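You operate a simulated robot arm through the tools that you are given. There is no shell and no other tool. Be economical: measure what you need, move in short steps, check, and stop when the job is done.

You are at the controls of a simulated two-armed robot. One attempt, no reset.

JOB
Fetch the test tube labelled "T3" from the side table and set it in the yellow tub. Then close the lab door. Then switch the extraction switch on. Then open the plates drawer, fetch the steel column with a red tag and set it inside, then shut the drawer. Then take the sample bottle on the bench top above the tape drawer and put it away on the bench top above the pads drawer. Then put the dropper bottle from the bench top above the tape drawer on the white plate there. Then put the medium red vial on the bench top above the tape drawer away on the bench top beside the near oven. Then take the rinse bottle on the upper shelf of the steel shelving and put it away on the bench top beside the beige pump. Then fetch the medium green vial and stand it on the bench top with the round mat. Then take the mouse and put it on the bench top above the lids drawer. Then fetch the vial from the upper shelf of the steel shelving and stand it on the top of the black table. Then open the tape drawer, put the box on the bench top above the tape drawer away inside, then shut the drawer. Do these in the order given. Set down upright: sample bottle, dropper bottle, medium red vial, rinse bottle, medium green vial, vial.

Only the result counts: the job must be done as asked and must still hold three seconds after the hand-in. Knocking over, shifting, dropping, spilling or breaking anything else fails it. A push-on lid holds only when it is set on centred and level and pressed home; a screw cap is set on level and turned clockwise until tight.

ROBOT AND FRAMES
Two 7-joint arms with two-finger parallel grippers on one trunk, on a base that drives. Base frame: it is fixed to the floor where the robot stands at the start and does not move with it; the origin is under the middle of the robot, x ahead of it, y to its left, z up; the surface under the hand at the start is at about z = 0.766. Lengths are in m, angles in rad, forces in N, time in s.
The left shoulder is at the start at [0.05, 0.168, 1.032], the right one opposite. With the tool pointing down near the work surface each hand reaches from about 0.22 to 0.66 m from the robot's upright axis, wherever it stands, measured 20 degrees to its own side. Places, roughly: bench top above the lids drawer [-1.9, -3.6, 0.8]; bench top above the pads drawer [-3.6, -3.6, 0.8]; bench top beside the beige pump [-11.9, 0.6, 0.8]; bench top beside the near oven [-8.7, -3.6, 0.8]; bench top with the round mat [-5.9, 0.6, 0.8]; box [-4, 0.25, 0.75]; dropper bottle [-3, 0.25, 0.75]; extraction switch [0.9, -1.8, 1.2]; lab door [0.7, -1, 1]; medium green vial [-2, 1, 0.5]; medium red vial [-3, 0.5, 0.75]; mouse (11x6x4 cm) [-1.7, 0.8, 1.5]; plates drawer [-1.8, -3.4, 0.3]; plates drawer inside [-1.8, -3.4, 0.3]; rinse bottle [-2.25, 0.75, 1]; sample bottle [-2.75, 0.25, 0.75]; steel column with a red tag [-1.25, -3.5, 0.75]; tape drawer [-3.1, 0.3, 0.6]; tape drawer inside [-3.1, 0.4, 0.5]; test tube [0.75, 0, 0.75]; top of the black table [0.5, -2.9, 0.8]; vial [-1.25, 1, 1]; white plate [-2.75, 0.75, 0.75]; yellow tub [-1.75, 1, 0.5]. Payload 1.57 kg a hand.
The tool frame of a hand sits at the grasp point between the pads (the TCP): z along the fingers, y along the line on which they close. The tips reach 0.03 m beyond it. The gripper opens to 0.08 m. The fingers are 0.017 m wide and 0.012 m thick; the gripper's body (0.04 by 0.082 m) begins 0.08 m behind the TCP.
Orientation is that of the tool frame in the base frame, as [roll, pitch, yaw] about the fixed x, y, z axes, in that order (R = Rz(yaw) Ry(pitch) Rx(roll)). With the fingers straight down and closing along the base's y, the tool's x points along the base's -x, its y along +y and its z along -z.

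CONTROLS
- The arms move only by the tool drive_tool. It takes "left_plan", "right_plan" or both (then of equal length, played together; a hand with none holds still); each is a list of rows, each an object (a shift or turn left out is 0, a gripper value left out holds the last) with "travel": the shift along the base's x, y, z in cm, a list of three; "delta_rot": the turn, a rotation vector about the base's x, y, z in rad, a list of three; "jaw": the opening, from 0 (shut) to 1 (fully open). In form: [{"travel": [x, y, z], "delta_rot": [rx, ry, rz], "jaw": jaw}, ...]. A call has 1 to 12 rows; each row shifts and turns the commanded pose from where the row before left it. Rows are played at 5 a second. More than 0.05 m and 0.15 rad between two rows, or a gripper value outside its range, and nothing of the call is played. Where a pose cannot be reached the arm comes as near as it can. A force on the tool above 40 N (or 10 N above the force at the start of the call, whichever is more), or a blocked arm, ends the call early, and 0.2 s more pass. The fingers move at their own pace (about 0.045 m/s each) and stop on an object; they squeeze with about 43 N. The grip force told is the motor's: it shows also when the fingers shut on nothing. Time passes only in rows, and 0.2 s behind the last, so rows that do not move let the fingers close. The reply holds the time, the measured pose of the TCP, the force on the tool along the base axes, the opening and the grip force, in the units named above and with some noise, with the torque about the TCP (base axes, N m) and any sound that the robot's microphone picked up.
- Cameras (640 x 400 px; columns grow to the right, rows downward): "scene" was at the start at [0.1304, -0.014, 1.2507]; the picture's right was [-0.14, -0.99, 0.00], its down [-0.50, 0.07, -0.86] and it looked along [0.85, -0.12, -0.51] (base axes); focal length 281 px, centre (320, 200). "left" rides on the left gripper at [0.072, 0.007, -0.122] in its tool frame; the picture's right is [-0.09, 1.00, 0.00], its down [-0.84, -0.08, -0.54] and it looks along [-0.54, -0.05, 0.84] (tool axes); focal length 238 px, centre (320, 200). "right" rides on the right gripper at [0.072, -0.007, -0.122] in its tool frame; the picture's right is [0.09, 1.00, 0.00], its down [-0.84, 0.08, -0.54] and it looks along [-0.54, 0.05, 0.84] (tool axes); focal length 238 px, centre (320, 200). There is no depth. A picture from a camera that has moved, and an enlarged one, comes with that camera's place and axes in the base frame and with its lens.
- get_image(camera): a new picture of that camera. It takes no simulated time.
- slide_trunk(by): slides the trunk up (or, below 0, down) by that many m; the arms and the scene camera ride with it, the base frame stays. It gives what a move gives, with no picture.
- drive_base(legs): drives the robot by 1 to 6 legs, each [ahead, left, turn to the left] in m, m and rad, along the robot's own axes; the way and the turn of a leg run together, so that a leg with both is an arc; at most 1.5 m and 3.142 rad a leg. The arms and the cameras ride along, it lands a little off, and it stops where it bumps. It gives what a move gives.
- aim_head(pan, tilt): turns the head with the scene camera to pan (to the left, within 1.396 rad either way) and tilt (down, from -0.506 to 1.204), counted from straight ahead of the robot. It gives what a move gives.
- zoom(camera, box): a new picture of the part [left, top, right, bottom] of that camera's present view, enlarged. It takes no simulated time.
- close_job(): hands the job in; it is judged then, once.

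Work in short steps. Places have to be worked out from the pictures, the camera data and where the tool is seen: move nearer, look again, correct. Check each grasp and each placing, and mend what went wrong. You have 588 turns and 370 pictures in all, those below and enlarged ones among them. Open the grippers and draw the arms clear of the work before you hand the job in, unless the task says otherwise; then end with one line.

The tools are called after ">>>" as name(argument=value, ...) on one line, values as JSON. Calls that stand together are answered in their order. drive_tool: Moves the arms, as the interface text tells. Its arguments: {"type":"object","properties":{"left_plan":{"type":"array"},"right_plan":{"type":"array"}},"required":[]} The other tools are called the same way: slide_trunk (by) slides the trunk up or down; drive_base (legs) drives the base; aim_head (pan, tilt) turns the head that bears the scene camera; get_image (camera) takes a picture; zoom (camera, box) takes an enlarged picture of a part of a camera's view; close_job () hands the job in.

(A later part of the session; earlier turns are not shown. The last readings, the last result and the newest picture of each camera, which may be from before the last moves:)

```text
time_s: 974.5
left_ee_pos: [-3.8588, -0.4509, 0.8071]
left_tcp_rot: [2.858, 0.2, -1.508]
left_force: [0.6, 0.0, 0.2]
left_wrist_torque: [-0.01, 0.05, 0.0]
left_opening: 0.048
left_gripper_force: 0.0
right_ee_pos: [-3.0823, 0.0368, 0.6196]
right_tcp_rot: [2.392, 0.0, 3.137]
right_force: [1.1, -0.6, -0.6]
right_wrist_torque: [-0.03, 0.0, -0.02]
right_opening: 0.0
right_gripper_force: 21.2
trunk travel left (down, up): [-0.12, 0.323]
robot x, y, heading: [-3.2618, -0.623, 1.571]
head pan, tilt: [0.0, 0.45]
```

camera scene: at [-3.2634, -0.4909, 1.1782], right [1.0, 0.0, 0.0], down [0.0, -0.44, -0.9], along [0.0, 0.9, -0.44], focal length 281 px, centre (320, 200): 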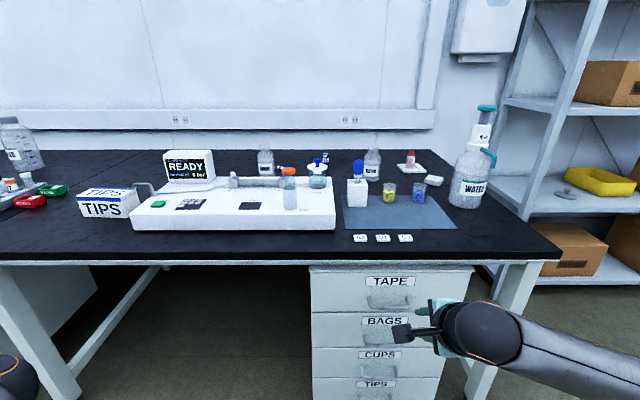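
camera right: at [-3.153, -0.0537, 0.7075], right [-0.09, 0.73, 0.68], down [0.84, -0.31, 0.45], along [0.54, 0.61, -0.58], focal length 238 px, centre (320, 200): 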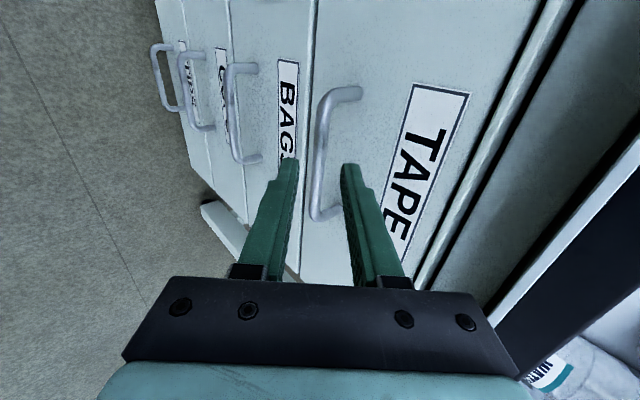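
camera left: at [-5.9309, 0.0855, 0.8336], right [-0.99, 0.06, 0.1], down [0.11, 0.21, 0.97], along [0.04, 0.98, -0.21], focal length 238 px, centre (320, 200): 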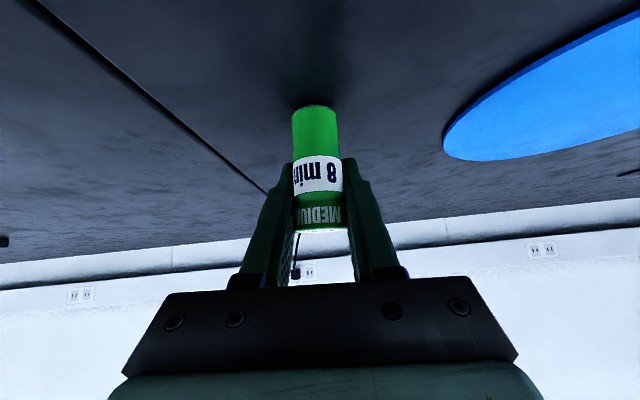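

The jaws closed on nothing. I look again.

>>> get_image(camera="right")

>>> zoom(camera="scene", box=[310, 260, 480, 380])

```text
137 pictures are left
camera right: at [-3.1534, -0.0494, 0.7044], right [-0.09, 0.73, 0.68], down [0.84, -0.31, 0.45], along [0.54, 0.61, -0.58], focal length 238 px, centre (320, 200)
```

right: 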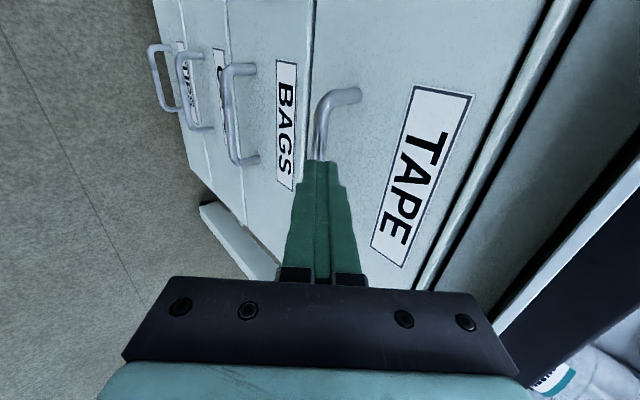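

```text
3.33 times, centred on (395, 320) of scene
camera zoom: at [-3.2634, -0.4909, 1.1782], right [1.0, 0.0, 0.0], down [0.0, -0.44, -0.9], along [0.0, 0.9, -0.44], focal length 938 px, centre (70, -200)
```

zoom: 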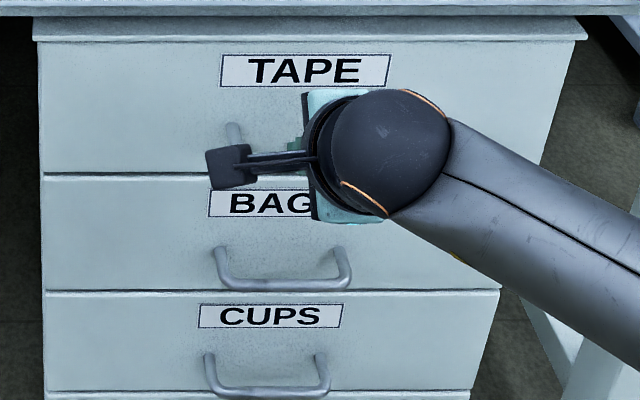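

The bar is ~4 cm beyond the TCP (bar ≈[-3.08, 0.070, 0.592]). I reopen slightly back, then advance further and close.

>>> drive_tool(right_plan=[{"travel": [0, -1.8, 2]}, {"jaw": 0.38}, {"travel": [0, 0, 0]}, {"travel": [0, 0.4, 0.3]}, {"travel": [0, 1.8, -2]}, {"travel": [0, 1.0, -1.1]}, {"travel": [0, 0.8, -0.9]}, {"travel": [0, 0, 0]}])

>>> get_image(camera="right")

```text
time_s: 976.4
left_ee_pos: [-3.8582, -0.449, 0.8066]
left_tcp_rot: [2.858, 0.201, -1.509]
left_force: [0.1, 0.2, 0.7]
left_wrist_torque: [-0.03, 0.0, 0.0]
left_opening: 0.0482
left_gripper_force: 0.1
right_ee_pos: [-3.0804, 0.061, 0.6007]
right_tcp_rot: [2.395, 0.001, 3.14]
right_force: [0.3, -0.1, 0.1]
right_wrist_torque: [-0.01, -0.03, 0.04]
right_opening: 0.0303
right_gripper_force: 0.0
trunk travel left (down, up): [-0.12, 0.323]
robot x, y, heading: [-3.2648, -0.6159, 1.57]
head pan, tilt: [0.0, 0.45]
```

```text
135 pictures are left
camera right: at [-3.1513, -0.0254, 0.6862], right [-0.09, 0.73, 0.68], down [0.84, -0.31, 0.45], along [0.54, 0.61, -0.58], focal length 238 px, centre (320, 200)
```

right: 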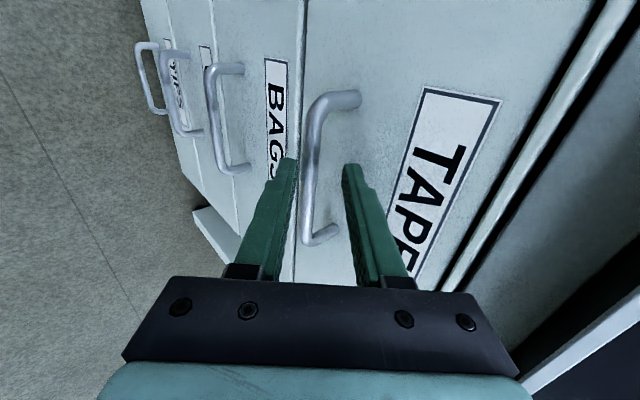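

>>> drive_tool(right_plan=[{"jaw": 0}, {"travel": [0, 0, 0]}, {"travel": [0, 0, 0]}, {"travel": [0, 0, 0]}])

```text
time_s: 977.4
left_ee_pos: [-3.8581, -0.4513, 0.8071]
left_tcp_rot: [2.86, 0.201, -1.512]
left_force: [0.5, 0.4, 0.5]
left_wrist_torque: [-0.03, 0.0, -0.03]
left_opening: 0.048
left_gripper_force: 0.0
right_ee_pos: [-3.0808, 0.0567, 0.5941]
right_tcp_rot: [2.406, 0.001, 3.139]
right_force: [-2.2, -30.6, -10.7]
right_wrist_torque: [-0.59, -0.08, 0.05]
right_opening: 0.0106
right_gripper_force: 28.8
trunk travel left (down, up): [-0.12, 0.323]
robot x, y, heading: [-3.2664, -0.6237, 1.56]
head pan, tilt: [0.0, 0.45]
```

Bar gripped. I pull by driving back.

>>> drive_tool(right_plan=[{"travel": [0, -0.8, -0.4]}, {"travel": [0, -1, 0]}, {"travel": [0, -1, 0]}])

>>> drive_base(legs=[[-0.12, 0, 0]])

>>> drive_base(legs=[[-0.14, 0, 0]])

>>> get_image(camera="scene")

```text
time_s: 978.1
left_ee_pos: [-3.8586, -0.4493, 0.8059]
left_tcp_rot: [2.858, 0.2, -1.51]
left_force: [0.1, 0.8, -1.1]
left_wrist_torque: [0.01, 0.02, -0.01]
left_opening: 0.0481
left_gripper_force: 0.1
right_ee_pos: [-3.0809, 0.0337, 0.5951]
right_tcp_rot: [2.398, -0.001, 3.141]
right_force: [-3.5, 0.5, -15.3]
right_wrist_torque: [-0.2, 0.49, 0.57]
right_opening: 0.0107
right_gripper_force: 28.5
trunk travel left (down, up): [-0.12, 0.323]
robot x, y, heading: [-3.2639, -0.6225, 1.565]
head pan, tilt: [0.0, 0.45]
```

```text
time_s: 979.4
left_ee_pos: [-3.8576, -0.5687, 0.8055]
left_tcp_rot: [2.859, 0.197, -1.51]
left_force: [0.1, 0.0, 1.1]
left_wrist_torque: [0.01, -0.04, 0.0]
left_opening: 0.048
left_gripper_force: 0.0
right_ee_pos: [-3.0797, -0.0873, 0.5946]
right_tcp_rot: [2.397, 0.001, 3.138]
right_force: [-7.0, -0.5, -13.3]
right_wrist_torque: [-0.2, 0.31, 0.33]
right_opening: 0.0108
right_gripper_force: 28.6
trunk travel left (down, up): [-0.12, 0.323]
robot x, y, heading: [-3.2627, -0.737, 1.567]
head pan, tilt: [0.0, 0.45]
```

```text
time_s: 980.7
left_ee_pos: [-3.8589, -0.7018, 0.8052]
left_tcp_rot: [2.858, 0.2, -1.512]
left_force: [0.5, 0.9, 1.0]
left_wrist_torque: [0.0, -0.02, 0.01]
left_opening: 0.0479
left_gripper_force: 0.1
right_ee_pos: [-3.0805, -0.2218, 0.5949]
right_tcp_rot: [2.396, -0.002, 3.139]
right_force: [-2.9, -0.8, -7.3]
right_wrist_torque: [-0.1, 0.08, 0.18]
right_opening: 0.0106
right_gripper_force: 27.9
trunk travel left (down, up): [-0.12, 0.323]
robot x, y, heading: [-3.2659, -0.8733, 1.564]
head pan, tilt: [0.0, 0.45]
```

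```text
134 pictures are left
camera scene: at [-3.2641, -0.7444, 1.178], right [1.0, -0.01, 0.0], down [0.0, -0.44, -0.9], along [0.0, 0.9, -0.44], focal length 281 px, centre (320, 200)
```

scene: 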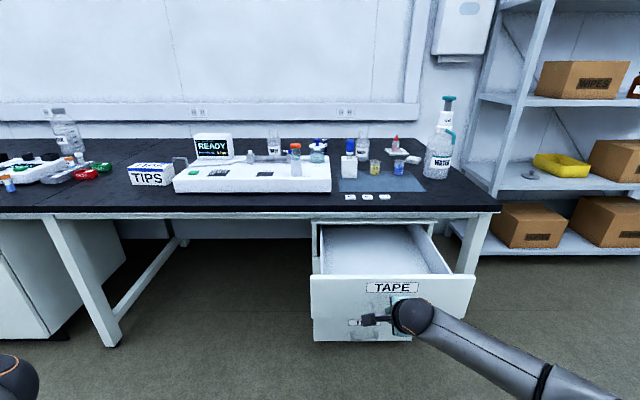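

Drawer open ~0.28 m. I release and retract along the tool axis.

>>> drive_tool(right_plan=[{"jaw": 0.4}, {"travel": [0, 0, 0]}, {"travel": [0, -1.5, 1.6]}, {"travel": [0, -2, 2]}, {"travel": [0, -2, 2]}, {"travel": [0, -1, 3]}, {"travel": [0, 0, 4]}, {"travel": [0, 0, 4]}])

>>> get_image(camera="right")

```text
time_s: 982.5
left_ee_pos: [-3.8588, -0.7024, 0.8064]
left_tcp_rot: [2.858, 0.202, -1.512]
left_force: [0.4, 1.0, 0.7]
left_wrist_torque: [-0.02, 0.02, 0.04]
left_opening: 0.048
left_gripper_force: 0.0
right_ee_pos: [-3.0824, -0.2885, 0.7621]
right_tcp_rot: [2.396, 0.0, 3.136]
right_force: [-0.9, 0.4, -0.7]
right_wrist_torque: [0.02, 0.03, -0.03]
right_opening: 0.032
right_gripper_force: 0.0
trunk travel left (down, up): [-0.12, 0.323]
robot x, y, heading: [-3.2681, -0.8754, 1.563]
head pan, tilt: [0.0, 0.45]
```

```text
133 pictures are left
camera right: at [-3.1537, -0.3738, 0.8476], right [-0.09, 0.73, 0.68], down [0.84, -0.31, 0.45], along [0.54, 0.6, -0.58], focal length 238 px, centre (320, 200)
```

right: 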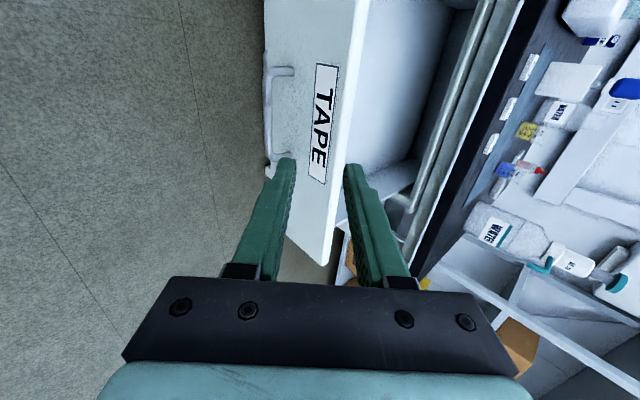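

Handle is free. I raise the trunk, straighten the hand and move over to the TIPS box.

>>> slide_trunk(by=0.12)

>>> drive_tool(right_plan=[{"travel": [0, 0, 3], "delta_rot": [-0.124, 0, 0]}, {"travel": [0, 0, 3], "delta_rot": [-0.124, 0, 0]}, {"travel": [0, 0, 3], "delta_rot": [-0.124, 0, 0]}, {"travel": [0, 0, 3], "delta_rot": [-0.124, 0, 0]}, {"travel": [0, 0, 3], "delta_rot": [-0.124, 0, 0]}, {"travel": [0, 0, 2], "delta_rot": [-0.124, 0, 0]}, {"travel": [0, 0, 0], "jaw": 1}])

>>> drive_base(legs=[[0, 0.75, 0.01], [0.3, 0, 0]])

>>> aim_head(pan=0.0, tilt=0.6)

>>> get_image(camera="scene")

>>> get_image(camera="right")

```text
time_s: 984.0
left_ee_pos: [-3.8593, -0.7022, 0.9261]
left_tcp_rot: [2.858, 0.2, -1.513]
left_force: [-0.6, -1.0, 0.0]
left_wrist_torque: [0.02, 0.01, 0.01]
left_opening: 0.048
left_gripper_force: 0.1
right_ee_pos: [-3.0823, -0.2878, 0.8824]
right_tcp_rot: [2.397, 0.002, 3.138]
right_force: [-0.7, 0.3, -0.2]
right_wrist_torque: [0.01, 0.0, 0.01]
right_opening: 0.0323
right_gripper_force: 0.0
trunk travel left (down, up): [-0.24, 0.203]
robot x, y, heading: [-3.2625, -0.8771, 1.568]
head pan, tilt: [0.0, 0.45]
```

```text
time_s: 985.6
left_ee_pos: [-3.8585, -0.7026, 0.9262]
left_tcp_rot: [2.86, 0.2, -1.512]
left_force: [0.6, 0.2, 0.6]
left_wrist_torque: [-0.01, -0.03, -0.02]
left_opening: 0.0478
left_gripper_force: 0.0
right_ee_pos: [-3.0819, -0.2901, 1.0531]
right_tcp_rot: [3.139, 0.001, 3.14]
right_force: [-0.1, -0.6, 0.7]
right_wrist_torque: [0.0, 0.0, -0.03]
right_opening: 0.0661
right_gripper_force: 0.0
trunk travel left (down, up): [-0.24, 0.203]
robot x, y, heading: [-3.2695, -0.8772, 1.566]
head pan, tilt: [0.0, 0.45]
```

```text
time_s: 994.3
left_ee_pos: [-4.6187, -0.419, 0.9268]
left_tcp_rot: [2.859, 0.199, -1.49]
left_force: [0.0, -0.2, -0.7]
left_wrist_torque: [-0.01, 0.01, 0.02]
left_opening: 0.048
left_gripper_force: 0.0
right_ee_pos: [-3.8519, 0.013, 1.0544]
right_tcp_rot: [3.14, 0.002, -3.121]
right_force: [0.3, 0.6, -0.3]
right_wrist_torque: [-0.06, 0.02, 0.02]
right_opening: 0.0799
right_gripper_force: 0.0
trunk travel left (down, up): [-0.24, 0.203]
robot x, y, heading: [-4.0264, -0.5808, 1.589]
head pan, tilt: [0.0, 0.45]
```

```text
time_s: 995.0
left_ee_pos: [-4.62, -0.42, 0.9258]
left_tcp_rot: [2.859, 0.201, -1.49]
left_force: [-0.3, -0.6, 0.4]
left_wrist_torque: [-0.01, 0.01, 0.01]
left_opening: 0.0481
left_gripper_force: 0.1
right_ee_pos: [-3.852, 0.0128, 1.053]
right_tcp_rot: [3.138, 0.0, -3.122]
right_force: [0.0, -1.1, 0.3]
right_wrist_torque: [0.02, -0.01, -0.01]
right_opening: 0.0799
right_gripper_force: 0.0
trunk travel left (down, up): [-0.24, 0.203]
robot x, y, heading: [-4.0227, -0.5798, 1.588]
head pan, tilt: [0.0, 0.6]
```

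```text
132 pictures are left
camera scene: at [-4.0236, -0.4515, 1.2846], right [1.0, 0.02, 0.0], down [0.01, -0.56, -0.83], along [-0.01, 0.83, -0.56], focal length 281 px, centre (320, 200)
```

scene: 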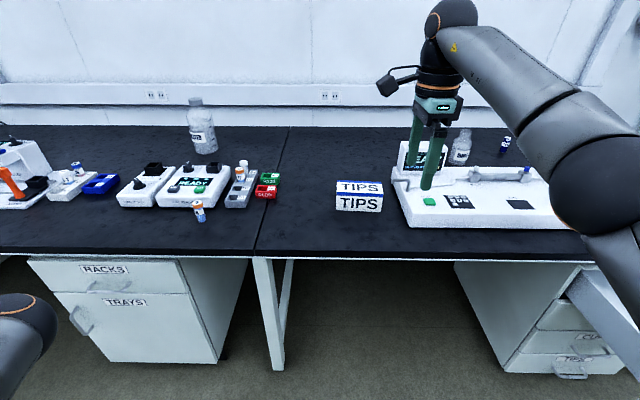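

```text
131 pictures are left
camera right: at [-3.9225, 0.005, 1.1749], right [-0.11, 0.99, 0.0], down [0.83, 0.09, 0.54], along [0.54, 0.06, -0.84], focal length 238 px, centre (320, 200)
```

right: 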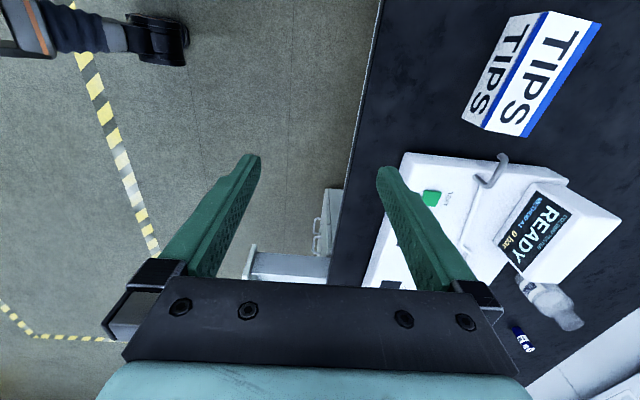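

The box is ≈13.5×6.5×6 cm, centred at ≈[-3.916, 0.292] — it fits the jaws across y. I drive 0.27 m closer and align above it.

>>> drive_base(legs=[[0.27, 0, -0.01]])

>>> drive_tool(right_plan=[{"travel": [-3, 0, 0], "delta_rot": [0, 0, -0.06]}, {"travel": [-3, 0.5, -3]}, {"travel": [0, 0, -4]}, {"travel": [0, 0, 0]}])

>>> get_image(camera="right")

>>> get_image(camera="scene")

```text
time_s: 996.9
left_ee_pos: [-4.6209, -0.1477, 0.9271]
left_tcp_rot: [2.86, 0.198, -1.502]
left_force: [-0.8, -0.3, 0.8]
left_wrist_torque: [-0.03, 0.0, 0.03]
left_opening: 0.0477
left_gripper_force: 0.1
right_ee_pos: [-3.8478, 0.2759, 1.0527]
right_tcp_rot: [3.138, 0.002, -3.133]
right_force: [-0.2, 0.0, -0.8]
right_wrist_torque: [-0.01, -0.01, -0.03]
right_opening: 0.0799
right_gripper_force: 0.0
trunk travel left (down, up): [-0.24, 0.203]
robot x, y, heading: [-4.0207, -0.3116, 1.578]
head pan, tilt: [0.0, 0.6]
```

```text
time_s: 997.9
left_ee_pos: [-4.6207, -0.1476, 0.9273]
left_tcp_rot: [2.86, 0.201, -1.5]
left_force: [0.3, 0.3, -0.1]
left_wrist_torque: [0.01, 0.05, -0.01]
left_opening: 0.0483
left_gripper_force: 0.1
right_ee_pos: [-3.9071, 0.2816, 0.9845]
right_tcp_rot: [3.137, 0.002, 3.091]
right_force: [-0.8, 0.1, -0.7]
right_wrist_torque: [-0.04, -0.01, 0.01]
right_opening: 0.0797
right_gripper_force: 0.0
trunk travel left (down, up): [-0.24, 0.203]
robot x, y, heading: [-4.0281, -0.3098, 1.577]
head pan, tilt: [0.0, 0.6]
```

```text
130 pictures are left
camera right: at [-3.9789, 0.2789, 1.107], right [-0.04, 1.0, 0.0], down [0.84, 0.03, 0.54], along [0.54, 0.03, -0.84], focal length 238 px, centre (320, 200)
```

right: 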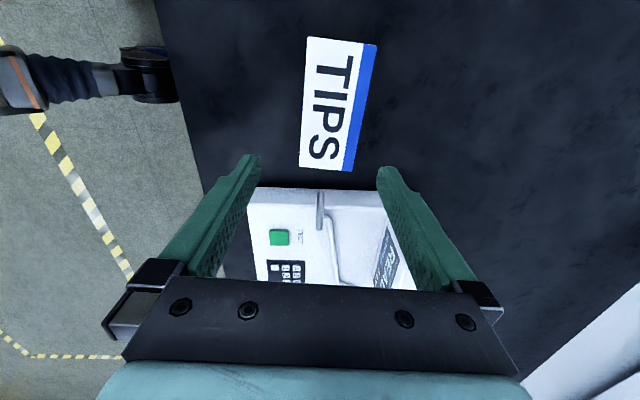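

```text
129 pictures are left
camera scene: at [-4.0254, -0.1861, 1.2846], right [1.0, 0.01, 0.0], down [0.0, -0.56, -0.83], along [-0.01, 0.83, -0.56], focal length 281 px, centre (320, 200)
```

scene: 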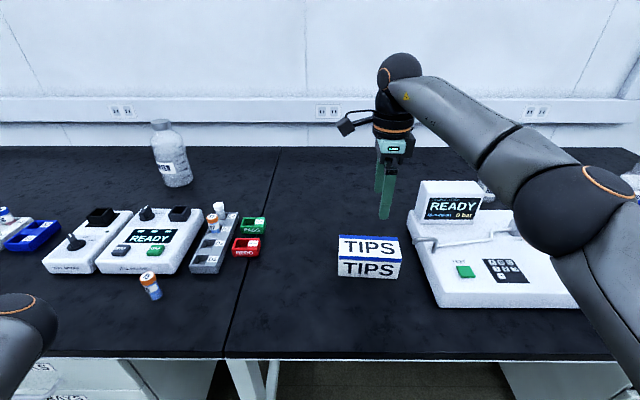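

Box centre ≈[-3.916, 0.2995], depth 6.7 cm, hand yaw matches. I align and lower to just above.

>>> drive_tool(right_plan=[{"travel": [-0.9, 1.8, -3]}, {"travel": [0, 0, -4]}, {"travel": [0, 0, -4]}, {"travel": [0, 0, 0]}])

>>> get_image(camera="right")

```text
time_s: 998.9
left_ee_pos: [-4.6207, -0.1462, 0.9269]
left_tcp_rot: [2.86, 0.201, -1.5]
left_force: [-0.2, 0.6, -0.2]
left_wrist_torque: [-0.01, 0.0, 0.02]
left_opening: 0.0479
left_gripper_force: 0.0
right_ee_pos: [-3.918, 0.3062, 0.8704]
right_tcp_rot: [3.139, 0.004, 3.091]
right_force: [0.1, -0.4, 0.3]
right_wrist_torque: [-0.02, 0.0, -0.02]
right_opening: 0.0799
right_gripper_force: 0.2
right hand out of reach, approached as far as the arm can: row 2, 3
trunk travel left (down, up): [-0.24, 0.203]
robot x, y, heading: [-4.0244, -0.3101, 1.582]
head pan, tilt: [0.0, 0.6]
```

```text
128 pictures are left
camera right: at [-3.9895, 0.303, 0.9937], right [-0.04, 1.0, 0.0], down [0.84, 0.03, 0.54], along [0.54, 0.02, -0.84], focal length 238 px, centre (320, 200)
```

right: 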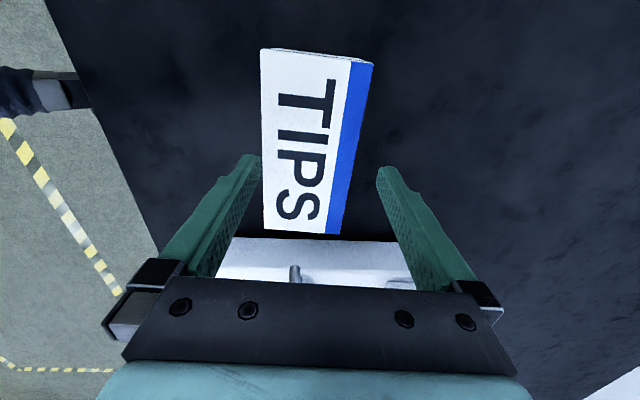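

Box is ~8 mm nearer than the hand's centre. I correct and lower around it.

>>> drive_tool(right_plan=[{"travel": [0, -0.8, 0]}, {"travel": [0, 0, -2]}, {"travel": [0, 0, -2]}, {"travel": [0, 0, -2.3]}, {"travel": [0, 0, 0]}])

>>> get_image(camera="right")

```text
time_s: 1000.0
left_ee_pos: [-4.6208, -0.1474, 0.9264]
left_tcp_rot: [2.858, 0.2, -1.501]
left_force: [0.6, -0.1, 0.7]
left_wrist_torque: [0.01, 0.01, -0.03]
left_opening: 0.0481
left_gripper_force: 0.1
right_ee_pos: [-3.9179, 0.296, 0.81]
right_tcp_rot: [3.137, 0.003, 3.09]
right_force: [0.0, 0.7, 0.3]
right_wrist_torque: [0.02, -0.01, 0.02]
right_opening: 0.08
right_gripper_force: 0.0
right hand out of reach, approached as far as the arm can: row 1
trunk travel left (down, up): [-0.24, 0.203]
robot x, y, heading: [-4.026, -0.3111, 1.574]
head pan, tilt: [0.0, 0.6]
```

```text
127 pictures are left
camera right: at [-3.9893, 0.2942, 0.9323], right [-0.04, 1.0, 0.0], down [0.84, 0.03, 0.54], along [0.54, 0.03, -0.84], focal length 238 px, centre (320, 200)
```

right: 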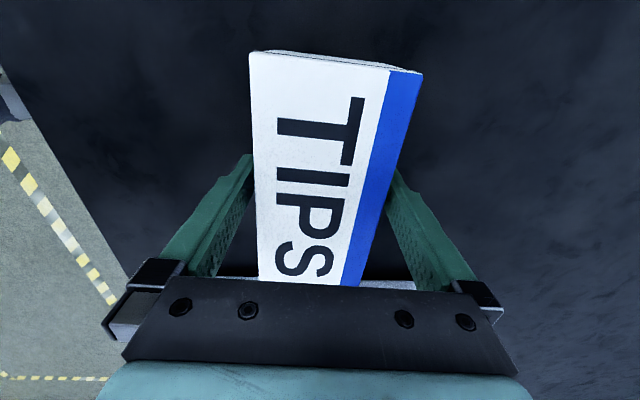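

Fingers are either side of the box without contact. I close and lift.

>>> drive_tool(right_plan=[{"jaw": 0}, {"travel": [0, 0, 0]}, {"travel": [0, 0, 0]}, {"travel": [0, 0, 0]}, {"travel": [0, 0, 2]}, {"travel": [0, 0, 3]}, {"travel": [0, 0, 4]}, {"travel": [0, 0, 4]}, {"travel": [0, -2, 3]}, {"travel": [0, -3, 0]}, {"travel": [0, 0, 0]}])

>>> get_image(camera="right")

```text
time_s: 1002.5
left_ee_pos: [-4.6225, -0.1471, 0.9271]
left_tcp_rot: [2.858, 0.199, -1.5]
left_force: [-0.4, -0.7, 0.0]
left_wrist_torque: [-0.02, 0.02, 0.02]
left_opening: 0.0481
left_gripper_force: 0.1
right_ee_pos: [-3.9207, 0.2466, 0.9684]
right_tcp_rot: [3.139, 0.002, 3.089]
right_force: [-1.0, -0.2, -1.8]
right_wrist_torque: [0.0, 0.01, -0.01]
right_opening: 0.0694
right_gripper_force: 43.5
trunk travel left (down, up): [-0.24, 0.203]
robot x, y, heading: [-4.0298, -0.3119, 1.577]
head pan, tilt: [0.0, 0.6]
```

```text
126 pictures are left
camera right: at [-3.9928, 0.2447, 1.091], right [-0.04, 1.0, 0.0], down [0.84, 0.03, 0.54], along [0.54, 0.02, -0.84], focal length 238 px, centre (320, 200)
```

right: 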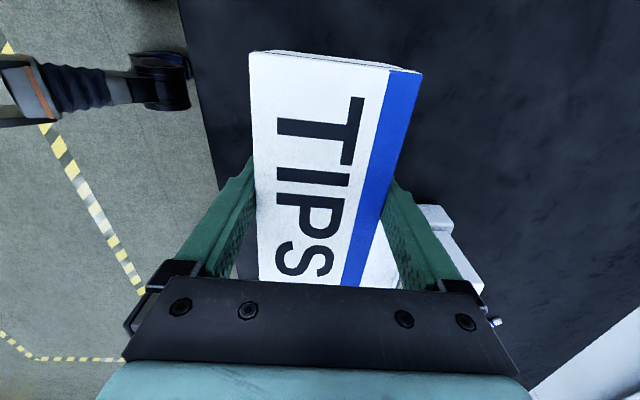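

Box held (0.069). I back off and strafe right to the open drawer.

>>> drive_base(legs=[[-0.36, 0, 0], [0, -0.85, -0.01]])

>>> aim_head(pan=-0.1, tilt=0.75)

>>> get_image(camera="scene")

>>> get_image(camera="right")

```text
time_s: 1012.3
left_ee_pos: [-3.762, -0.5058, 0.9274]
left_tcp_rot: [2.859, 0.2, -1.493]
left_force: [-0.1, 0.0, -1.0]
left_wrist_torque: [0.01, 0.0, -0.02]
left_opening: 0.0478
left_gripper_force: 0.0
right_ee_pos: [-3.0665, -0.1075, 0.9682]
right_tcp_rot: [3.137, 0.002, 3.097]
right_force: [0.0, 0.1, -1.4]
right_wrist_torque: [-0.01, 0.0, -0.01]
right_opening: 0.0696
right_gripper_force: 42.8
trunk travel left (down, up): [-0.24, 0.203]
robot x, y, heading: [-3.1675, -0.6687, 1.584]
head pan, tilt: [0.0, 0.6]
```

```text
time_s: 1013.0
left_ee_pos: [-3.7614, -0.5063, 0.9272]
left_tcp_rot: [2.859, 0.201, -1.494]
left_force: [-0.7, 0.2, 0.9]
left_wrist_torque: [-0.01, -0.01, -0.02]
left_opening: 0.048
left_gripper_force: 0.0
right_ee_pos: [-3.0653, -0.1065, 0.9686]
right_tcp_rot: [3.139, 0.001, 3.098]
right_force: [0.1, 0.2, -1.5]
right_wrist_torque: [0.01, -0.01, -0.05]
right_opening: 0.0693
right_gripper_force: 43.2
trunk travel left (down, up): [-0.24, 0.203]
robot x, y, heading: [-3.1658, -0.6679, 1.586]
head pan, tilt: [-0.099, 0.75]
```

```text
125 pictures are left
camera scene: at [-3.1584, -0.5461, 1.2717], right [1.0, -0.08, 0.0], down [-0.06, -0.68, -0.73], along [0.06, 0.73, -0.68], focal length 281 px, centre (320, 200)
```

scene: 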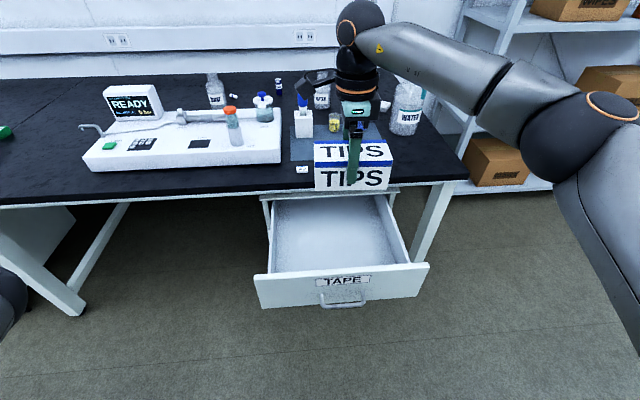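

```text
124 pictures are left
camera right: at [-3.1373, -0.1093, 1.0907], right [-0.05, 1.0, 0.0], down [0.84, 0.04, 0.54], along [0.54, 0.03, -0.84], focal length 238 px, centre (320, 200)
```

right: 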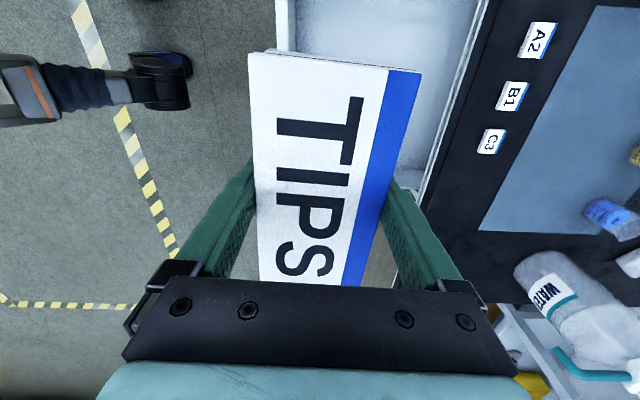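

Drawer opening spans y≈-0.165…+0.066. I centre the box at y≈-0.05 and lower the trunk.

>>> drive_tool(right_plan=[{"travel": [-0.4, 2.8, 0]}, {"travel": [-0.4, 2.7, 0]}, {"travel": [0, 0, 0]}])

>>> slide_trunk(by=-0.2)

>>> get_image(camera="right")

>>> get_image(camera="scene")

```text
time_s: 1013.8
left_ee_pos: [-3.7619, -0.5072, 0.9268]
left_tcp_rot: [2.859, 0.2, -1.494]
left_force: [-0.2, 0.2, 0.8]
left_wrist_torque: [-0.03, 0.0, 0.0]
left_opening: 0.048
left_gripper_force: 0.1
right_ee_pos: [-3.0715, -0.0595, 0.9686]
right_tcp_rot: [3.137, 0.003, 3.101]
right_force: [-0.7, 0.5, -1.7]
right_wrist_torque: [0.0, -0.01, -0.04]
right_opening: 0.0694
right_gripper_force: 43.0
right hand out of reach, approached as far as the arm can: row 2
trunk travel left (down, up): [-0.24, 0.203]
robot x, y, heading: [-3.1673, -0.6702, 1.584]
head pan, tilt: [-0.099, 0.75]
```

```text
time_s: 1016.0
left_ee_pos: [-3.7625, -0.5061, 0.7265]
left_tcp_rot: [2.858, 0.2, -1.494]
left_force: [0.2, -0.7, 0.0]
left_wrist_torque: [0.03, 0.02, 0.01]
left_opening: 0.0481
left_gripper_force: 0.0
right_ee_pos: [-3.0704, -0.0603, 0.7678]
right_tcp_rot: [3.138, 0.002, 3.098]
right_force: [-0.1, -0.4, -2.1]
right_wrist_torque: [0.03, -0.03, -0.01]
right_opening: 0.0695
right_gripper_force: 43.0
trunk travel left (down, up): [-0.04, 0.403]
robot x, y, heading: [-3.1646, -0.6687, 1.588]
head pan, tilt: [-0.099, 0.75]
```

```text
123 pictures are left
camera right: at [-3.1427, -0.0625, 0.8911], right [-0.05, 1.0, 0.0], down [0.84, 0.04, 0.54], along [0.54, 0.03, -0.84], focal length 238 px, centre (320, 200)
```

right: 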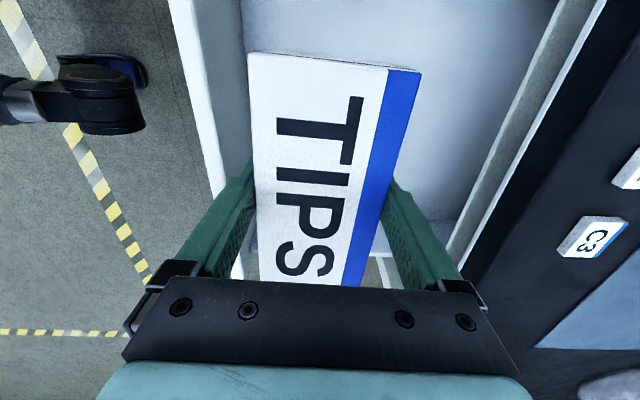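

```text
122 pictures are left
camera scene: at [-3.1583, -0.5462, 1.0718], right [1.0, -0.09, 0.0], down [-0.06, -0.68, -0.73], along [0.06, 0.73, -0.68], focal length 281 px, centre (320, 200)
```

scene: 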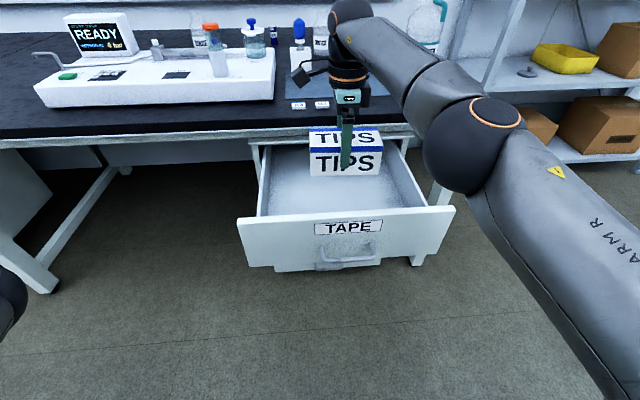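

I lower the box into the drawer.

>>> drive_tool(right_plan=[{"travel": [0, 0, -3]}, {"travel": [0, 0, -3]}, {"travel": [0, 0, -3]}, {"travel": [0, 0, -2]}, {"travel": [0, 0, -1]}, {"travel": [0, 0, -1]}, {"travel": [0, 0, 0]}])

>>> get_image(camera="scene")

```text
time_s: 1017.5
left_ee_pos: [-3.7618, -0.5065, 0.7267]
left_tcp_rot: [2.859, 0.2, -1.494]
left_force: [0.1, 0.1, 0.3]
left_wrist_torque: [0.0, 0.01, 0.01]
left_opening: 0.0479
left_gripper_force: 0.1
right_ee_pos: [-3.07, -0.058, 0.6399]
right_tcp_rot: [3.138, 0.002, 3.099]
right_force: [-0.4, -0.2, -2.0]
right_wrist_torque: [0.02, 0.01, 0.0]
right_opening: 0.0694
right_gripper_force: 42.9
trunk travel left (down, up): [-0.04, 0.403]
robot x, y, heading: [-3.1666, -0.6686, 1.587]
head pan, tilt: [-0.099, 0.75]
```

```text
121 pictures are left
camera scene: at [-3.1583, -0.5461, 1.0717], right [1.0, -0.09, 0.0], down [-0.06, -0.68, -0.73], along [0.06, 0.73, -0.68], focal length 281 px, centre (320, 200)
```

scene: 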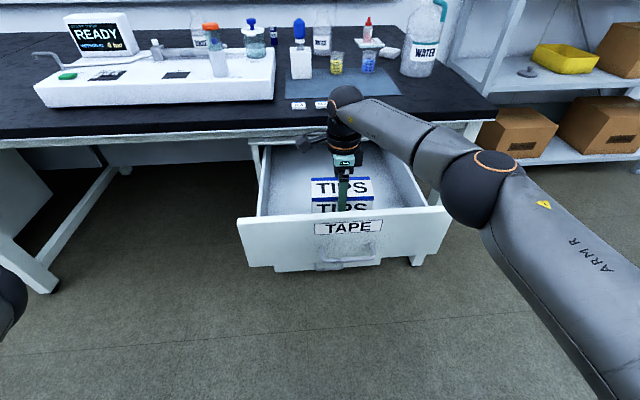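

>>> drive_tool(right_plan=[{"travel": [0, 0, -0.7]}, {"travel": [0, 0, -0.7]}, {"travel": [0, 0, -0.7]}, {"travel": [0, 0, -0.5]}, {"travel": [0, 0, -0.5]}, {"travel": [0, 0, -0.5]}, {"travel": [0, 0, 0]}])

```text
time_s: 1019.1
left_ee_pos: [-3.7624, -0.5065, 0.7274]
left_tcp_rot: [2.859, 0.201, -1.494]
left_force: [-0.4, -0.3, 0.1]
left_wrist_torque: [-0.01, 0.02, 0.02]
left_opening: 0.048
left_gripper_force: 0.0
right_ee_pos: [-3.0697, -0.0581, 0.6049]
right_tcp_rot: [3.137, 0.001, 3.098]
right_force: [-1.0, -0.7, -1.7]
right_wrist_torque: [0.02, -0.01, -0.01]
right_opening: 0.0698
right_gripper_force: 42.7
trunk travel left (down, up): [-0.04, 0.403]
robot x, y, heading: [-3.1678, -0.6684, 1.582]
head pan, tilt: [-0.099, 0.75]
```

>>> drive_tool(right_plan=[{"travel": [0, 0, -0.5]}, {"travel": [0, 0, -0.5]}, {"travel": [0, 0, -0.5]}, {"travel": [0, 0, -0.5]}, {"travel": [0, 0, -0.5]}, {"travel": [0, 0, 0]}])

```text
time_s: 1020.5
left_ee_pos: [-3.763, -0.5086, 0.7258]
left_tcp_rot: [2.86, 0.203, -1.492]
left_force: [0.4, 0.0, -0.2]
left_wrist_torque: [-0.01, -0.02, 0.02]
left_opening: 0.0481
left_gripper_force: 0.0
right_ee_pos: [-3.0718, -0.0581, 0.5849]
right_tcp_rot: [3.127, 0.001, 3.1]
right_force: [-1.7, -0.1, 35.1]
right_wrist_torque: [-1.19, 0.11, -0.02]
right_opening: 0.0697
right_gripper_force: 42.7
trunk travel left (down, up): [-0.04, 0.403]
robot x, y, heading: [-3.1694, -0.6732, 1.588]
head pan, tilt: [-0.099, 0.75]
```

Contact with the drawer floor. I ease up, open and rise out.

>>> drive_tool(right_plan=[{"travel": [0, 0, 0.4]}, {"jaw": 1}, {"travel": [0, 0, 0]}, {"travel": [0, 0, 0]}, {"travel": [0, 0, 2]}, {"travel": [0, 0, 3]}, {"travel": [0, 0, 4]}, {"travel": [0, 0, 4]}, {"travel": [0, 0, 4]}, {"travel": [0, 0, 0]}])

>>> get_image(camera="right")

>>> get_image(camera="scene")

```text
time_s: 1022.8
left_ee_pos: [-3.7639, -0.5059, 0.7265]
left_tcp_rot: [2.858, 0.201, -1.493]
left_force: [-0.5, 0.1, -0.6]
left_wrist_torque: [-0.01, 0.03, 0.0]
left_opening: 0.048
left_gripper_force: 0.0
right_ee_pos: [-3.07, -0.0591, 0.754]
right_tcp_rot: [3.137, 0.001, 3.099]
right_force: [0.1, -0.2, -0.6]
right_wrist_torque: [0.0, 0.01, 0.0]
right_opening: 0.08
right_gripper_force: 0.0
trunk travel left (down, up): [-0.04, 0.403]
robot x, y, heading: [-3.1629, -0.6677, 1.584]
head pan, tilt: [-0.099, 0.75]
```

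```text
120 pictures are left
camera right: at [-3.1418, -0.061, 0.8763], right [-0.05, 1.0, 0.0], down [0.84, 0.04, 0.54], along [0.54, 0.03, -0.84], focal length 238 px, centre (320, 200)
```

right: 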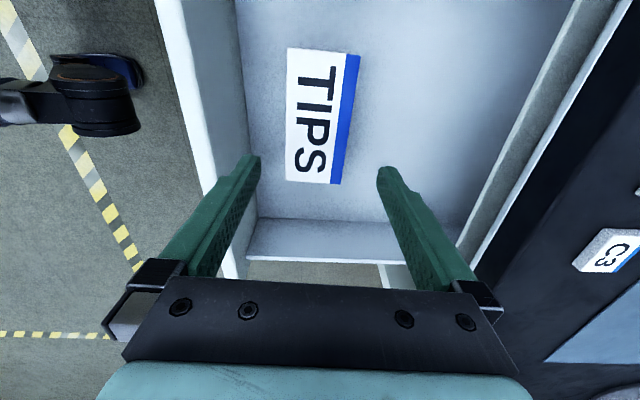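

```text
119 pictures are left
camera scene: at [-3.1584, -0.5463, 1.0717], right [1.0, -0.09, 0.0], down [-0.06, -0.68, -0.73], along [0.06, 0.73, -0.68], focal length 281 px, centre (320, 200)
```

scene: 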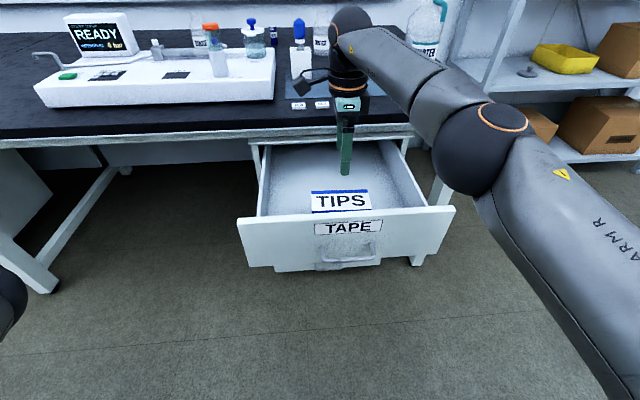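

The box lies flat in the drawer. I raise, drive back, close the fist and tilt it to push the drawer shut.

>>> slide_trunk(by=0.1)

>>> drive_base(legs=[[-0.35, 0, -0.012]])

>>> drive_tool(right_plan=[{"travel": [0, 0, -2], "delta_rot": [0.14, 0, 0], "jaw": 0}, {"travel": [0, 0, -3], "delta_rot": [0.14, 0, 0]}, {"travel": [0, 0, -3], "delta_rot": [0.14, 0, 0]}, {"travel": [0, 0, -3], "delta_rot": [0.14, 0, 0]}, {"travel": [0, 0, -3], "delta_rot": [0.14, 0, 0]}, {"travel": [0, 0, -3], "delta_rot": [0.14, 0, 0]}, {"travel": [0, 0, -3], "delta_rot": [0.14, 0, 0]}, {"travel": [0, 0, -1.6]}, {"travel": [0, 0, 0]}])

>>> get_image(camera="scene")

```text
time_s: 1024.1
left_ee_pos: [-3.7617, -0.5073, 0.827]
left_tcp_rot: [2.859, 0.2, -1.493]
left_force: [0.1, 0.1, 1.4]
left_wrist_torque: [0.0, -0.01, 0.0]
left_opening: 0.0481
left_gripper_force: 0.1
right_ee_pos: [-3.0706, -0.0571, 0.8537]
right_tcp_rot: [3.137, 0.003, 3.099]
right_force: [0.2, 0.0, 0.4]
right_wrist_torque: [-0.01, -0.01, 0.0]
right_opening: 0.0801
right_gripper_force: 0.2
trunk travel left (down, up): [-0.14, 0.303]
robot x, y, heading: [-3.1655, -0.6628, 1.583]
head pan, tilt: [-0.099, 0.75]
```

```text
time_s: 1026.4
left_ee_pos: [-3.7566, -0.8571, 0.8271]
left_tcp_rot: [2.859, 0.201, -1.499]
left_force: [0.4, -0.1, 0.1]
left_wrist_torque: [-0.03, 0.0, -0.03]
left_opening: 0.0483
left_gripper_force: 0.0
right_ee_pos: [-3.0628, -0.4129, 0.8533]
right_tcp_rot: [3.138, 0.003, 3.092]
right_force: [0.1, -0.3, 0.4]
right_wrist_torque: [-0.01, -0.02, 0.02]
right_opening: 0.0798
right_gripper_force: 0.0
trunk travel left (down, up): [-0.14, 0.303]
robot x, y, heading: [-3.1632, -1.0195, 1.586]
head pan, tilt: [-0.099, 0.75]
```

```text
time_s: 1028.4
left_ee_pos: [-3.7561, -0.8571, 0.827]
left_tcp_rot: [2.859, 0.201, -1.498]
left_force: [0.7, 0.5, 0.0]
left_wrist_torque: [-0.01, -0.03, 0.02]
left_opening: 0.048
left_gripper_force: 0.1
right_ee_pos: [-3.0646, -0.416, 0.6368]
right_tcp_rot: [2.16, -0.04, 3.114]
right_force: [-0.5, 0.6, 0.4]
right_wrist_torque: [0.02, -0.07, 0.0]
right_opening: 0.0
right_gripper_force: 21.5
trunk travel left (down, up): [-0.14, 0.303]
robot x, y, heading: [-3.1641, -1.0225, 1.585]
head pan, tilt: [-0.099, 0.75]
```

```text
118 pictures are left
camera scene: at [-3.1535, -0.9006, 1.1717], right [1.0, -0.09, 0.0], down [-0.06, -0.68, -0.73], along [0.07, 0.73, -0.68], focal length 281 px, centre (320, 200)
```

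scene: 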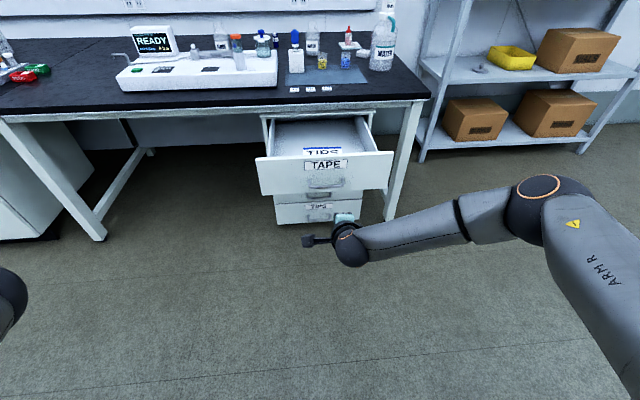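

The fist faces the drawer front above the handle. I push by driving ahead in small legs.

>>> drive_base(legs=[[0.2, 0, -0.01]])

>>> drive_base(legs=[[0.1, 0, 0]])

>>> get_image(camera="scene")

```text
time_s: 1030.0
left_ee_pos: [-3.7566, -0.647, 0.8269]
left_tcp_rot: [2.857, 0.2, -1.51]
left_force: [0.5, -0.3, 0.2]
left_wrist_torque: [0.01, -0.01, -0.01]
left_opening: 0.048
left_gripper_force: 0.1
right_ee_pos: [-3.0591, -0.2135, 0.6387]
right_tcp_rot: [2.159, -0.038, 3.102]
right_force: [-0.1, -0.6, 0.3]
right_wrist_torque: [0.01, 0.01, 0.03]
right_opening: 0.0002
right_gripper_force: 21.6
trunk travel left (down, up): [-0.14, 0.303]
robot x, y, heading: [-3.1624, -0.8182, 1.572]
head pan, tilt: [-0.099, 0.75]
```

```text
time_s: 1031.1
left_ee_pos: [-3.7566, -0.55, 0.8266]
left_tcp_rot: [2.859, 0.201, -1.505]
left_force: [0.2, -0.1, -0.8]
left_wrist_torque: [0.02, 0.0, 0.03]
left_opening: 0.0479
left_gripper_force: 0.1
right_ee_pos: [-3.0611, -0.1136, 0.6383]
right_tcp_rot: [2.158, -0.037, 3.106]
right_force: [-0.9, -0.1, 0.4]
right_wrist_torque: [0.01, -0.01, -0.02]
right_opening: 0.0001
right_gripper_force: 21.3
trunk travel left (down, up): [-0.14, 0.303]
robot x, y, heading: [-3.166, -0.7178, 1.569]
head pan, tilt: [-0.099, 0.75]
```

```text
117 pictures are left
camera scene: at [-3.1536, -0.5968, 1.1717], right [1.0, -0.1, 0.0], down [-0.07, -0.68, -0.73], along [0.07, 0.73, -0.68], focal length 281 px, centre (320, 200)
```

scene: 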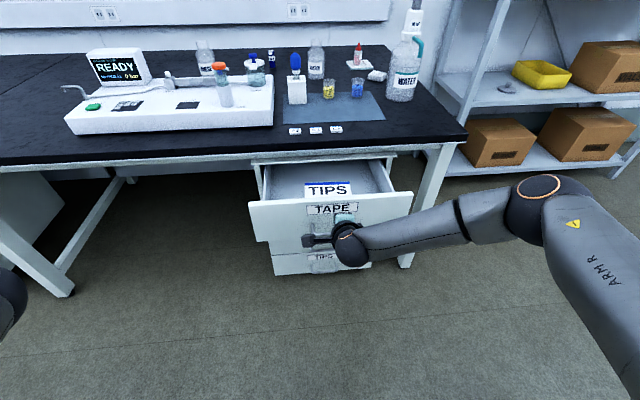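

It moves smoothly. I continue.

>>> drive_base(legs=[[0.1, 0, 0]])

>>> drive_base(legs=[[0.06, 0, 0]])

>>> drive_tool(right_plan=[{"travel": [0, 0.5, 0]}, {"travel": [0, 0.5, 0]}, {"travel": [0, 0.5, 0]}, {"travel": [0, 0.5, 0]}, {"travel": [0, 0.5, 0]}, {"travel": [0, 0.5, 0]}, {"travel": [0, 0.5, 0]}, {"travel": [0, 0.5, 0]}, {"travel": [0, 0.5, 0]}, {"travel": [0, 0.5, 0]}])

>>> get_image(camera="scene")

```text
time_s: 1032.3
left_ee_pos: [-3.7573, -0.4499, 0.8276]
left_tcp_rot: [2.86, 0.201, -1.503]
left_force: [-0.1, 0.3, 0.4]
left_wrist_torque: [-0.01, 0.02, -0.03]
left_opening: 0.048
left_gripper_force: 0.0
right_ee_pos: [-3.0613, -0.0124, 0.6379]
right_tcp_rot: [2.159, -0.038, 3.106]
right_force: [0.1, 0.4, 0.1]
right_wrist_torque: [0.04, 0.0, -0.02]
right_opening: 0.0
right_gripper_force: 21.5
trunk travel left (down, up): [-0.14, 0.303]
robot x, y, heading: [-3.1655, -0.6167, 1.577]
head pan, tilt: [-0.099, 0.75]
```

```text
time_s: 1033.3
left_ee_pos: [-3.7581, -0.3902, 0.8266]
left_tcp_rot: [2.86, 0.201, -1.502]
left_force: [-0.3, -1.0, 0.2]
left_wrist_torque: [0.0, -0.05, 0.01]
left_opening: 0.0484
left_gripper_force: 0.2
right_ee_pos: [-3.0617, 0.0488, 0.6378]
right_tcp_rot: [2.16, -0.038, 3.108]
right_force: [-1.1, 0.1, 0.6]
right_wrist_torque: [-0.01, 0.0, -0.01]
right_opening: 0.0001
right_gripper_force: 21.3
trunk travel left (down, up): [-0.14, 0.303]
robot x, y, heading: [-3.1619, -0.556, 1.576]
head pan, tilt: [-0.099, 0.75]
```

```text
time_s: 1034.8
left_ee_pos: [-3.7562, -0.3901, 0.8274]
left_tcp_rot: [2.858, 0.203, -1.504]
left_force: [-0.7, -0.3, -0.6]
left_wrist_torque: [-0.01, 0.04, 0.0]
left_opening: 0.0481
left_gripper_force: 0.1
right_ee_pos: [-3.0646, 0.0746, 0.6386]
right_tcp_rot: [2.167, -0.04, 3.111]
right_force: [4.8, -20.7, 13.1]
right_wrist_torque: [0.24, 0.06, -0.03]
right_opening: 0.0
right_gripper_force: 21.3
trunk travel left (down, up): [-0.14, 0.303]
robot x, y, heading: [-3.1637, -0.5543, 1.571]
head pan, tilt: [-0.099, 0.75]
stopped in row 7 (right hand): the force on the tool passed its limit at 47 N (the readings are from after the stop); the commanded pose is now the measured one
```

```text
116 pictures are left
camera scene: at [-3.1538, -0.4389, 1.1723], right [1.0, -0.1, 0.0], down [-0.07, -0.68, -0.73], along [0.07, 0.73, -0.68], focal length 281 px, centre (320, 200)
```

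scene: 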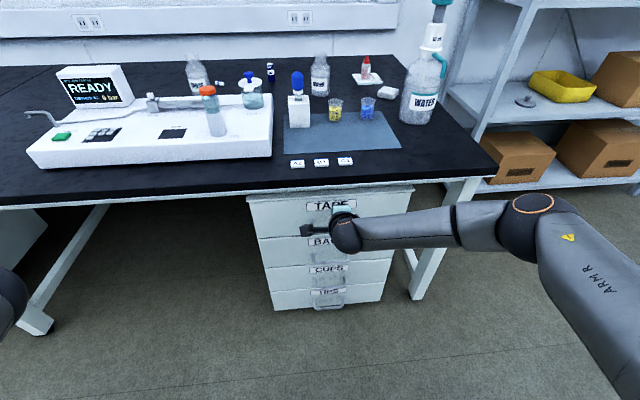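

>>> zoom(camera="scene", box=[230, 170, 430, 320])

```text
2.67 times, centred on (330, 245) of scene
camera zoom: at [-3.1538, -0.4389, 1.1723], right [1.0, -0.1, 0.0], down [-0.07, -0.68, -0.73], along [0.07, 0.73, -0.68], focal length 750 px, centre (293, 80)
```

zoom: 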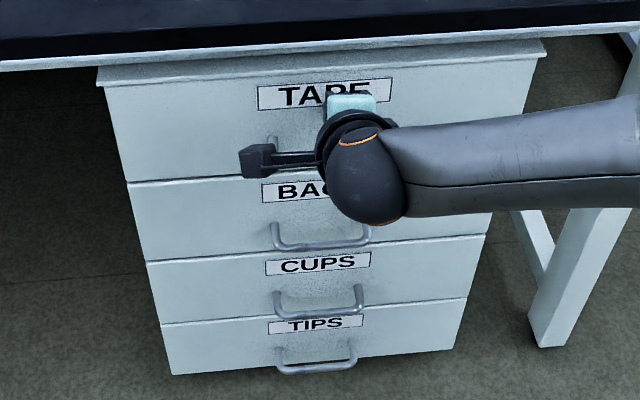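

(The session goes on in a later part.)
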